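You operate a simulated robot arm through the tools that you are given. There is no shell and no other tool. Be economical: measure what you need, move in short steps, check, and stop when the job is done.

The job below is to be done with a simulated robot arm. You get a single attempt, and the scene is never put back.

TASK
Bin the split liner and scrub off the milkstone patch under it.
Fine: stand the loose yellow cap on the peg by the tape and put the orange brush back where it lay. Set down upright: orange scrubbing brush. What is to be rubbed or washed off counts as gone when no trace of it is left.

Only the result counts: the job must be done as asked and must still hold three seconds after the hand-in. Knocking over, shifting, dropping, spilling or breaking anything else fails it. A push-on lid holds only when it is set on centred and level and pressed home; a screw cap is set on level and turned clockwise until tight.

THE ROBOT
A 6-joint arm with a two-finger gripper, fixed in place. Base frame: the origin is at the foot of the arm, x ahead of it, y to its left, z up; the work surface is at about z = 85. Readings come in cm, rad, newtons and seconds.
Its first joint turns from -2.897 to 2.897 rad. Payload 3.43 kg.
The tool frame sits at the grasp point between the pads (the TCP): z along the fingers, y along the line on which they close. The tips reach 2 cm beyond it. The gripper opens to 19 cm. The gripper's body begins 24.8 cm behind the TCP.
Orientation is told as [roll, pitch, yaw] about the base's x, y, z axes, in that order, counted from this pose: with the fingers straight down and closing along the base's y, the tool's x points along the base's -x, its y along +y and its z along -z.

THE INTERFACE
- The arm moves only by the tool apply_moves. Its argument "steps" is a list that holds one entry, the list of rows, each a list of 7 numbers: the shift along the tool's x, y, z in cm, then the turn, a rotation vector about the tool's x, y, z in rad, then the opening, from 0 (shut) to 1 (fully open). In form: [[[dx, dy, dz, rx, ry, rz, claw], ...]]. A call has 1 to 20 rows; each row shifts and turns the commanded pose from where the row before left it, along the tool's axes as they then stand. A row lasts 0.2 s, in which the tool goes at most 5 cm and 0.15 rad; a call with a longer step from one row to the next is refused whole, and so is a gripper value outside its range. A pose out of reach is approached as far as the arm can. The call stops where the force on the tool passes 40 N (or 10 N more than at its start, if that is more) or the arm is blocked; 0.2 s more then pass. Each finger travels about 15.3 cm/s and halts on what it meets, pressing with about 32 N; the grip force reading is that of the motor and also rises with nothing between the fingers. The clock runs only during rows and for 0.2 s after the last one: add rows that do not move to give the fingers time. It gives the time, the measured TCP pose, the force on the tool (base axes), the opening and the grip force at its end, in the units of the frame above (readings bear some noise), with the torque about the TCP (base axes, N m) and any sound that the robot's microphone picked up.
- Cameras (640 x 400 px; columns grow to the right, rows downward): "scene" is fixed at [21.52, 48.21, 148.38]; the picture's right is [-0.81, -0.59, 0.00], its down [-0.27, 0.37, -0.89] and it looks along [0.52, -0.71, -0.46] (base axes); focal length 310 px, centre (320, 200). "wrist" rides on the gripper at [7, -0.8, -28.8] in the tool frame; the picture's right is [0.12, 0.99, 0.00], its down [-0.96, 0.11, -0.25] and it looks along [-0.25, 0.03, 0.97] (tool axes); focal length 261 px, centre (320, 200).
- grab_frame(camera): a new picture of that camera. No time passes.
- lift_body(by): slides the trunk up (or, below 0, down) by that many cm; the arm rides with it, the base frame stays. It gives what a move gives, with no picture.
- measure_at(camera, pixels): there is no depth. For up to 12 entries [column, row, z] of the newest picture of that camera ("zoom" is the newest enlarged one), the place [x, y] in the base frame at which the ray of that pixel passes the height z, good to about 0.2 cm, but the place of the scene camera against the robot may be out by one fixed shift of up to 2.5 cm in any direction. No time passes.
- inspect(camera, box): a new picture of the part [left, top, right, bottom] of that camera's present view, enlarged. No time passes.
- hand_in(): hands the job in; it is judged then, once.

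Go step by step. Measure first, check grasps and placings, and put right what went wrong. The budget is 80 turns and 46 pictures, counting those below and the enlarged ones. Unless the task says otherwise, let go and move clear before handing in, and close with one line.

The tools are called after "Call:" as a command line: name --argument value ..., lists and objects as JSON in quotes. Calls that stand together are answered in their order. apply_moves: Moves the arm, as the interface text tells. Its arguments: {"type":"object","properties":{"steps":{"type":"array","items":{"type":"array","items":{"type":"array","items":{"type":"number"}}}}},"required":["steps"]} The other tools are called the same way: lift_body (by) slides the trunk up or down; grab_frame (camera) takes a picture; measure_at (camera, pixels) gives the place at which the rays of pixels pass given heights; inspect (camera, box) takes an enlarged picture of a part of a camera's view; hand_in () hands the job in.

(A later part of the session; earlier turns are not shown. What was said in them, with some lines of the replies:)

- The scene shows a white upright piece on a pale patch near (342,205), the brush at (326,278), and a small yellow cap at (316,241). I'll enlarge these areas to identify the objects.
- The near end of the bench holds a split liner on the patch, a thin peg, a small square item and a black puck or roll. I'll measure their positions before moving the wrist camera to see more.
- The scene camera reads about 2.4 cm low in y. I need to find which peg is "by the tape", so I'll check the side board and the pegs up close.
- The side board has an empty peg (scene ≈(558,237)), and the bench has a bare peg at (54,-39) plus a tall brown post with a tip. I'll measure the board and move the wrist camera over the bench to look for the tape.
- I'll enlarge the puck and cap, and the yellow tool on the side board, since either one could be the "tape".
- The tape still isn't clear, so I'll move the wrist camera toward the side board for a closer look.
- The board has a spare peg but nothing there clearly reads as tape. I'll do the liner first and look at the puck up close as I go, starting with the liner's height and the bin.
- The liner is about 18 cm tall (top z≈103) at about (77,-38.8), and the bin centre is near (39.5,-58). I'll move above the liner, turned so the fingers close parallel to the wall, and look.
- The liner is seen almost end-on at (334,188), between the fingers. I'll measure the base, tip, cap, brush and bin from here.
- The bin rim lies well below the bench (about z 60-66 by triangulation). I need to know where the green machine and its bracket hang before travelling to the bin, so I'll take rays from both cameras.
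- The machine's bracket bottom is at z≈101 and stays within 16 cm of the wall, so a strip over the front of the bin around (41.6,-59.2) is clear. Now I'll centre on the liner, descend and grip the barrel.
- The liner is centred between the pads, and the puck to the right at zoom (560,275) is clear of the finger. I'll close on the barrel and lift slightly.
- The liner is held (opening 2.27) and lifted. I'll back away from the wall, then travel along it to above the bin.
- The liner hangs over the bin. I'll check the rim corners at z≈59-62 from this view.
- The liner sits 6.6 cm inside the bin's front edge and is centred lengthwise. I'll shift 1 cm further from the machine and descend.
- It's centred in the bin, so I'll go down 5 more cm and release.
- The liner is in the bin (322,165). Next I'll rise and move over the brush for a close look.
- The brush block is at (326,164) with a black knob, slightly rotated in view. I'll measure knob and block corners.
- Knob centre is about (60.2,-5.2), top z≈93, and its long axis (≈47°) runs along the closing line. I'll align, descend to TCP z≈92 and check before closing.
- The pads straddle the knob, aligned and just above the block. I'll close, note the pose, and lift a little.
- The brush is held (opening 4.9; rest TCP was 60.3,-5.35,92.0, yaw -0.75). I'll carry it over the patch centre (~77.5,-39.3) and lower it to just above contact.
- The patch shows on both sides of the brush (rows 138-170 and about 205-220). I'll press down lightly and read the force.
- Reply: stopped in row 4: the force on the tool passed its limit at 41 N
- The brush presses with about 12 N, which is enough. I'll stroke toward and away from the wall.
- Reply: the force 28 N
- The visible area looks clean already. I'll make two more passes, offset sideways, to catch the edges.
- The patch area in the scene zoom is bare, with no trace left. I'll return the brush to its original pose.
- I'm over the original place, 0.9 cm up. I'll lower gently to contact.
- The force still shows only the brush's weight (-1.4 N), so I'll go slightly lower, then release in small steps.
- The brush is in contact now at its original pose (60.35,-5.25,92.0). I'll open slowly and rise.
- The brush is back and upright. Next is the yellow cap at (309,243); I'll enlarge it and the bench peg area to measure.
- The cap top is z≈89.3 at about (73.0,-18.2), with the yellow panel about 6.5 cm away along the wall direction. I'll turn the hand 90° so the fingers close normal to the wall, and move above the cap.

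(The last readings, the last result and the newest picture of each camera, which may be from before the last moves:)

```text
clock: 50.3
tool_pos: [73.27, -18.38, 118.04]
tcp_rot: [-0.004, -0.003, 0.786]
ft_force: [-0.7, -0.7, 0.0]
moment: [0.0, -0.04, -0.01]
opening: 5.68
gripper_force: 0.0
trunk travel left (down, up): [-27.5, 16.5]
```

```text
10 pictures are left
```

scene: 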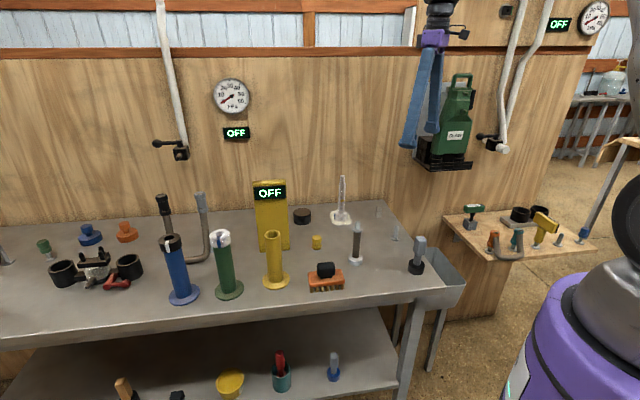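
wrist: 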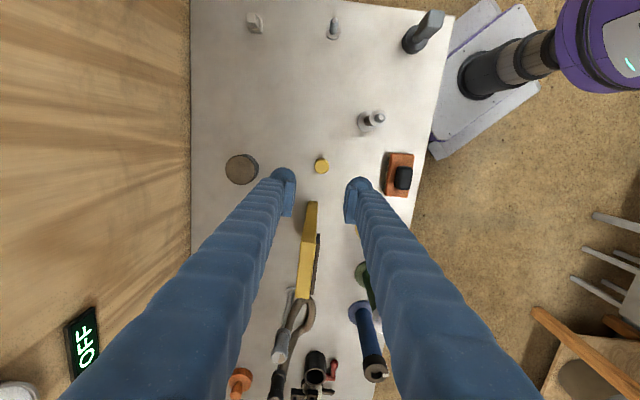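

The cap is at (321,166) with the panel behind it and clear of the finger paths. I'll measure the cap centre before descending.

Call:
measure_at --camera "wrist" --pixels '[[321, 166, 88.5], [321, 166, 87.5], [334, 38, 85], [334, 20, 89], [254, 26, 86], [310, 205, 105]]'

Call:
inspect --camera "wrist" --box '[230, 0, 390, 100]'

```text
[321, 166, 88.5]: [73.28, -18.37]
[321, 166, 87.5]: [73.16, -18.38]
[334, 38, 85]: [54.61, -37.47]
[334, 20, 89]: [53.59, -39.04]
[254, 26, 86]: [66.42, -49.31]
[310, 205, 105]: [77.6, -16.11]
```

```text
4.00 times, centred on (310, 50) of wrist
```

zoom: 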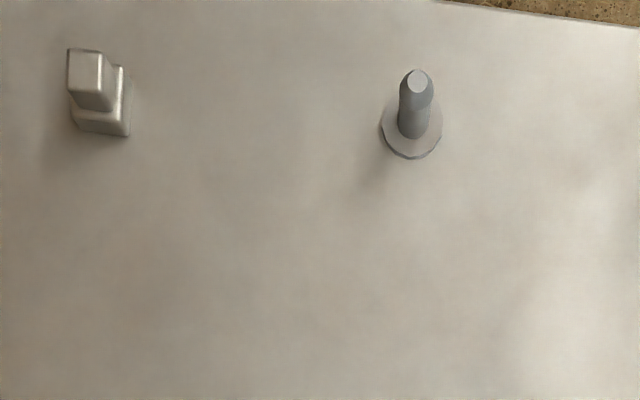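

The cap is right under the TCP, and the bench peg's only neighbour is a metal block, not tape. I'll descend and grip the cap.

Call:
apply_moves --steps '[[[0, 0, 4.5, 0, 0, 0, 0.3], [0, 0, 4.5, 0, 0, 0, 0.3], [0, 0, 4.5, 0, 0, 0, 0.3], [0, 0, 4.5, 0, 0, 0, 0.3], [0, 0, 4.5, 0, 0, 0, 0.3], [0, 0, 4.5, 0, 0, 0, 0.3], [0, 0, 2.5, 0, 0, 0, 0.3], [0, 0, 0.2, 0, 0, 0, 0.3], [0, 0, 0, 0, 0, 0, 0.3], [0, 0, 0, 0, 0, 0, 0.2], [0, 0, 0, 0, 0, 0, 0.1], [0, 0, 0, 0, 0, 0, 0], [0, 0, 0, 0, 0, 0, 0]]]'

```text
clock: 53.1
tool_pos: [73.28, -18.34, 88.28]
tcp_rot: [-0.003, 0.0, 0.786]
ft_force: [0.2, 0.0, -0.9]
moment: [0.05, 0.01, -0.05]
opening: 3.07
gripper_force: 32.1
trunk travel left (down, up): [-27.5, 16.5]
```

The cap is gripped (opening 3.07; cap bottom is 3.28 cm below the TCP). I'll lift it and carry it toward the side board, where I can look at the yellow tool close up.

Call:
apply_moves --steps '[[[0, 0, -3, 0, 0, 0, 0], [0, 0, -4.5, 0, 0, 0, 0], [0, 0, -4.5, 0, 0, 0, 0], [0, 0, -4.5, 0, 0, 0, 0], [0, 0, -4.5, 0, 0, 0, 0], [0, 0, -4.5, 0, 0, 0, 0], [0, 0, -4.5, 0, 0, 0, 0], [4.53, 1.03, 0, 0, 0, 0, 0], [4.53, 1.03, 0, 0, 0, 0, 0], [4.53, 1.03, 0, 0, 0, 0, 0], [4.53, 1.03, 0, 0, 0, 0, 0], [4.53, 1.03, 0, 0, 0, 0, 0], [4.53, 1.03, 0, 0, 0, 0, 0], [4.53, 1.03, 0, 0, 0, 0, 0], [4.53, 1.03, 0, 0, 0, 0, 0], [4.53, 1.03, 0, 0, 0, 0, 0], [4.53, 1.03, 0, 0, 0, 0, 0], [4.53, 1.03, 0, 0, 0, 0, 0], [4.53, 1.03, 0, 0, 0, 0, 0]]]'

Call:
grab_frame --camera "wrist"

```text
clock: 57.1
tool_pos: [26.02, -47.8, 118.5]
tcp_rot: [-0.006, -0.003, 0.786]
ft_force: [-1.0, -0.5, -0.5]
moment: [0.01, -0.04, 0.01]
opening: 3.09
gripper_force: 31.2
trunk travel left (down, up): [-27.5, 16.5]
```

```text
8 pictures are left
```

wrist: 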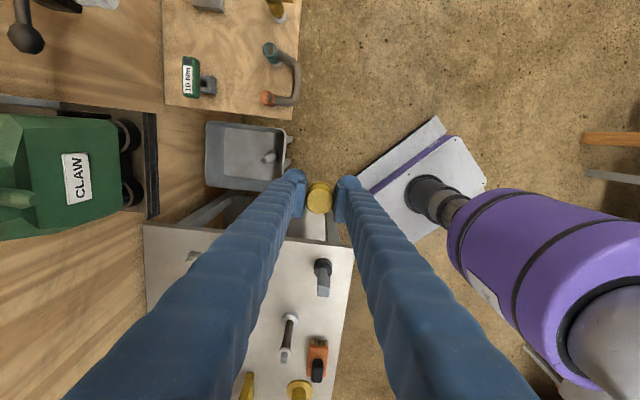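

The board's yellow tool is just out of view at the top. I'll move 16 cm further toward it and look.

Call:
apply_moves --steps '[[[4, 0, 0, 0, 0, 0, 0], [4, 0, 0, 0, 0, 0, 0], [4, 0, 0, 0, 0, 0, 0], [4, 0, 0, 0, 0, 0, 0]]]'

Call:
inspect --camera "wrist" --box '[130, 0, 370, 150]'

```text
clock: 58.1
tool_pos: [14.68, -59.38, 118.48]
tcp_rot: [-0.002, -0.002, 0.786]
ft_force: [-0.3, -0.1, -0.9]
moment: [0.05, -0.01, 0.0]
opening: 3.08
gripper_force: 31.7
trunk travel left (down, up): [-27.5, 16.5]
```

```text
2.67 times, centred on (250, 75) of wrist
```

zoom: 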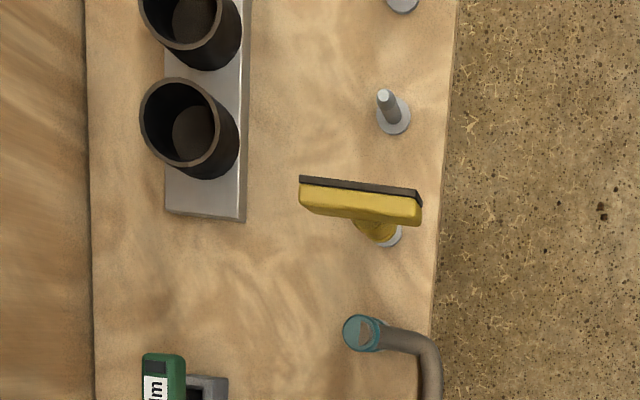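

The yellow tool is a yellow holder with a black rubber blade, so it's a squeegee and not tape. I'll take one more close look at the tall post and the grey item beside the bench peg before choosing.

Call:
inspect --camera "scene" --box '[340, 200, 440, 280]'

```text
5.00 times, centred on (390, 240) of scene
```

zoom: 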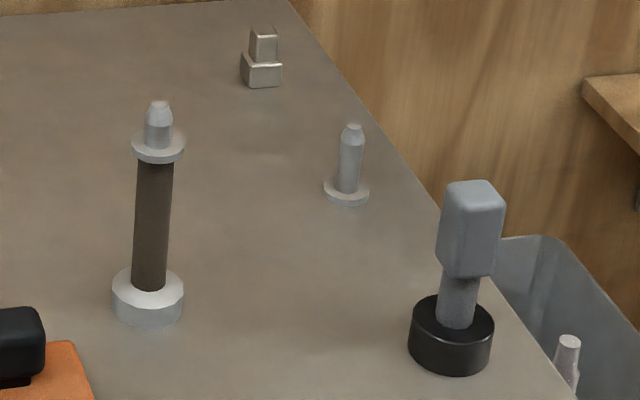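

The post is a length of hose with a metal nipple, so it isn't a peg. Before leaving, I'll take one tight look at the yellow tool to be sure it isn't a tape.

Call:
inspect --camera "wrist" --box '[232, 20, 312, 100]'

```text
5.00 times, centred on (272, 60) of wrist
```

zoom: 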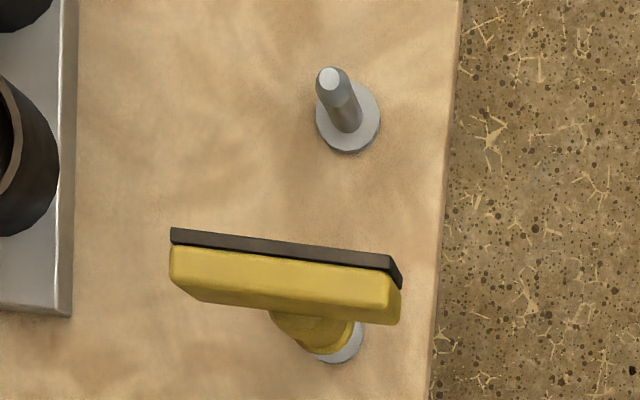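

It's a screen or blade tool, not tape, so the bench peg is the one on the tape's bench. I'll carry the cap above it at about (54,-38.5) and measure.

Call:
apply_moves --steps '[[[-3.87, -1.18, 0, 0, 0, 0, 0], [-3.87, -1.18, 0, 0, 0, 0, 0], [-3.87, -1.18, 0, 0, 0, 0, 0], [-3.87, -1.18, 0, 0, 0, 0, 0], [-3.87, -1.18, 0, 0, 0, 0, 0], [-3.87, -1.18, 0, 0, 0, 0, 0], [-3.87, -1.18, 0, 0, 0, 0, 0], [-3.87, -1.18, 0, 0, 0, 0, 0], [-3.87, -1.18, 0, 0, 0, 0, 0], [-3.87, -1.18, 0, 0, 0, 0, 0], [-3.87, -1.18, 0, 0, 0, 0, 0], [0, 0, 4.5, 0, 0, 0, 0], [0, 0, 4.5, 0, 0, 0, 0], [0, 0, 0, 0, 0, 0, 0], [0, 0, 0, 0, 0, 0, 0]]]'

Call:
inspect --camera "wrist" --box '[240, 110, 400, 210]'

```text
clock: 61.3
tool_pos: [53.97, -38.23, 109.51]
tcp_rot: [-0.003, -0.001, 0.785]
ft_force: [-0.7, -0.3, 0.1]
moment: [-0.04, 0.0, -0.01]
opening: 3.12
gripper_force: 32.0
trunk travel left (down, up): [-27.5, 16.5]
```

```text
4.00 times, centred on (320, 160) of wrist
```

zoom: 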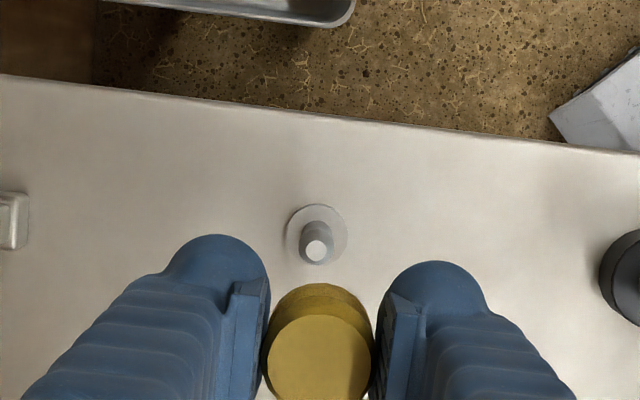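

The peg is clear at zoom (317,240) and the held cap at (320,358). I'll measure the peg and the cap's centre in the grip.

Call:
measure_at --camera "zoom" --pixels '[[316, 250, 89], [316, 250, 90], [316, 250, 88], [317, 234, 85.3], [287, 234, 85.3], [347, 234, 85.3], [320, 358, 110.5], [320, 358, 110], [320, 300, 107]]'

```text
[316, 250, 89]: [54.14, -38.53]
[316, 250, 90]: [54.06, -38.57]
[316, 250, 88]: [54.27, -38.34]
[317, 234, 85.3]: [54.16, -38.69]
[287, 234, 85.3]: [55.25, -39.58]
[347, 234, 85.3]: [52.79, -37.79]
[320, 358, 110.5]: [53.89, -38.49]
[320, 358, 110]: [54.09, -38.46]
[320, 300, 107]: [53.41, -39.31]
```

The peg is at about (54.1,-38.6), so the cap needs a shift of roughly 0.1 and -0.28 in tool x and y. I'll shift, descend to just above the peg, and check.

Call:
apply_moves --steps '[[[0.1, -0.28, 0, 0, 0, 0, 0], [0, 0, 4, 0, 0, 0, 0], [0, 0, 4, 0, 0, 0, 0], [0, 0, 4, 0, 0, 0, 0], [0, 0, 2.5, 0, 0, 0, 0], [0, 0, 0.8, 0, 0, 0, 0], [0, 0, 0, 0, 0, 0, 0], [0, 0, 0, 0, 0, 0, 0]]]'

Call:
inspect --camera "scene" --box '[365, 200, 425, 250]'

```text
clock: 63.1
tool_pos: [54.06, -38.5, 93.93]
tcp_rot: [-0.003, 0.0, 0.785]
ft_force: [0.2, -0.2, -0.3]
moment: [-0.01, 0.0, -0.03]
opening: 3.11
gripper_force: 31.6
trunk travel left (down, up): [-27.5, 16.5]
```

```text
8.00 times, centred on (395, 225) of scene
```

zoom: 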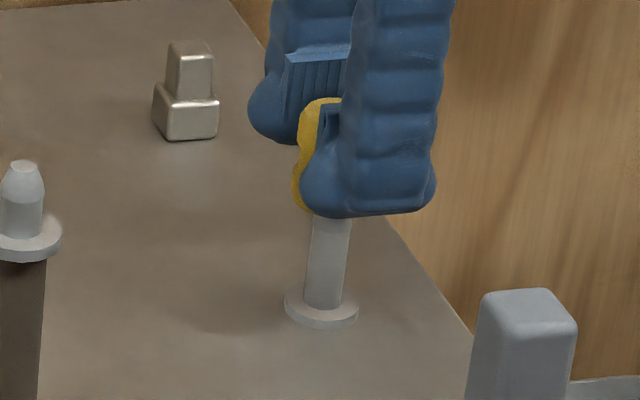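

The cap hangs just above the peg, lined up as far as this view shows. I'll lower slowly and watch the force.

Call:
apply_moves --steps '[[[0, 0, 0.3, 0, 0, 0, 0], [0, 0, 0.3, 0, 0, 0, 0], [0, 0, 0.3, 0, 0, 0, 0], [0, 0, 0.2, 0, 0, 0, 0], [0, 0, 0.2, 0, 0, 0, 0], [0, 0, 0, 0, 0, 0, 0]]]'

```text
clock: 64.5
tool_pos: [54.42, -38.68, 92.72]
tcp_rot: [-0.002, -0.002, 0.787]
ft_force: [0.0, 0.8, 0.0]
moment: [-0.01, 0.02, -0.03]
opening: 3.09
gripper_force: 31.8
trunk travel left (down, up): [-27.5, 16.5]
```

Call:
apply_moves --steps '[[[0, 0, 0.2, 0, 0, 0, 0], [0, 0, 0.2, 0, 0, 0, 0], [0, 0, 0.2, 0, 0, 0, 0], [0, 0, 0.2, 0, 0, 0, 0], [0, 0, 0, 0, 0, 0, 0]]]'

```text
clock: 65.7
tool_pos: [54.2, -38.7, 92.05]
tcp_rot: [-0.003, -0.002, 0.786]
ft_force: [-11.4, 7.4, 0.1]
moment: [0.2, 0.29, 0.01]
opening: 3.11
gripper_force: 32.0
trunk travel left (down, up): [-27.5, 16.5]
```

A side force of about 13 N along tool +y with no vertical force means the bore has engaged off-centre. I'll shift 0.15 cm along +y and read again.

Call:
apply_moves --steps '[[[0, 0.15, 0, 0, 0, 0, 0], [0, 0, 0, 0, 0, 0, 0]]]'

```text
clock: 66.3
tool_pos: [54.2, -38.6, 92.05]
tcp_rot: [-0.006, -0.003, 0.785]
ft_force: [-5.3, 5.2, -1.4]
moment: [0.13, 0.2, -0.02]
opening: 3.08
gripper_force: 32.0
trunk travel left (down, up): [-27.5, 16.5]
```

Call:
apply_moves --steps '[[[0, 0.14, 0, 0, 0, 0, 0], [0, 0, 0.2, 0, 0, 0, 0], [0, 0, 0.2, 0, 0, 0, 0], [0, 0, 0.2, 0, 0, 0, 0], [0, 0, 0, 0, 0, 0, 0]]]'

```text
clock: 67.5
tool_pos: [54.13, -38.6, 91.34]
tcp_rot: [-0.003, -0.002, 0.785]
ft_force: [-1.0, 0.1, -1.0]
moment: [0.0, 0.05, -0.02]
opening: 3.08
gripper_force: 32.6
trunk travel left (down, up): [-27.5, 16.5]
```

The side force has gone, so the cap is sliding down the peg. I'll keep lowering to the stop.

Call:
apply_moves --steps '[[[0, 0, 0.25, 0, 0, 0, 0], [0, 0, 0.25, 0, 0, 0, 0], [0, 0, 0.25, 0, 0, 0, 0], [0, 0, 0.25, 0, 0, 0, 0], [0, 0, 0.2, 0, 0, 0, 0], [0, 0, 0.2, 0, 0, 0, 0], [0, 0, 0, 0, 0, 0, 0]]]'

```text
clock: 69.1
tool_pos: [54.13, -38.5, 90.13]
tcp_rot: [-0.006, -0.001, 0.785]
ft_force: [2.8, -0.2, 25.3]
moment: [0.01, 0.02, -0.03]
opening: 3.12
gripper_force: 31.8
trunk travel left (down, up): [-27.5, 16.5]
```

There is 25 N upward at z 90.1, so the cap is seated (about 2.7 cm over the peg). I'll ease off, open and rise.

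Call:
apply_moves --steps '[[[0, 0, -0.05, 0, 0, 0, 0], [0, 0, 0, 0, 0, 0, 0.2], [0, 0, 0, 0, 0, 0, 0.28], [0, 0, 0, 0, 0, 0, 0.3], [0, 0, -2, 0, 0, 0, 0.3], [0, 0, -4, 0, 0, 0, 0.3], [0, 0, -4, 0, 0, 0, 0.3], [0, 0, -4, 0, 0, 0, 0.3], [0, 0, -4, 0, 0, 0, 0.3], [0, 0, -4, 0, 0, 0, 0.3], [0, 0, -4, 0, 0, 0, 0.3]]]'

Call:
grab_frame --camera "scene"

Call:
inspect --camera "scene" --box '[280, 190, 480, 310]'

```text
clock: 71.5
tool_pos: [53.73, -38.33, 116.31]
tcp_rot: [-0.006, -0.001, 0.786]
ft_force: [0.3, 0.1, 0.3]
moment: [-0.03, -0.03, 0.01]
opening: 5.71
gripper_force: 0.0
trunk travel left (down, up): [-27.5, 16.5]
```

```text
2 pictures are left
```

scene: 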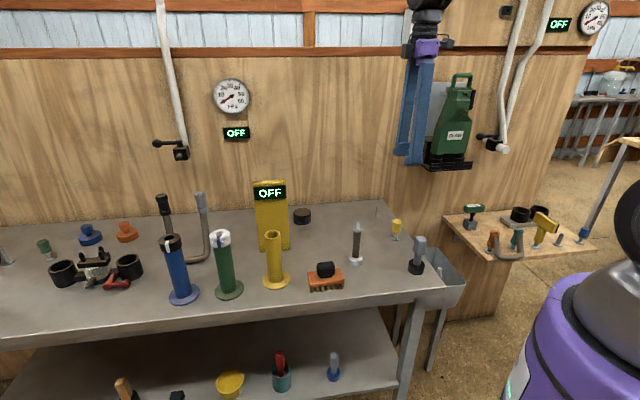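

```text
3.20 times, centred on (380, 250) of scene
```

zoom: 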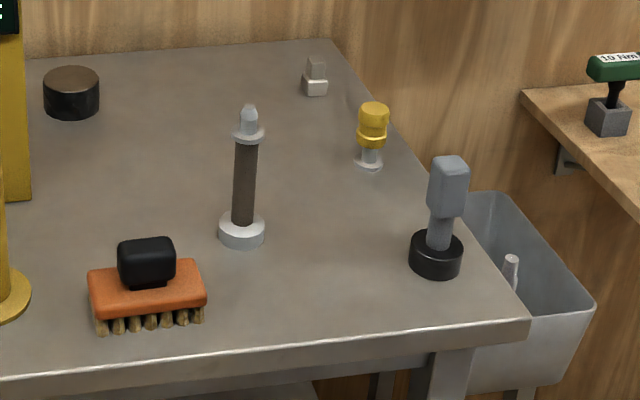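

The final pictures show the cap seated upright on the bench peg (397,228), the brush back at (326,277), the patch gone, and the liner in the bin (440,270). The arm is clear, so I'm handing in.

Call:
hand_in

```text
The job is handed in.
```

I handed the job in: the split liner is in the bin, the milkstone is scrubbed off with no trace visible, the orange brush is back upright where it lay, and the yellow cap is seated on a peg. The peg choice was a judgement call, because nothing in view was clearly a tape. I took the round black puck as the tape and used the bare peg on the same bench, about 33 cm from it.
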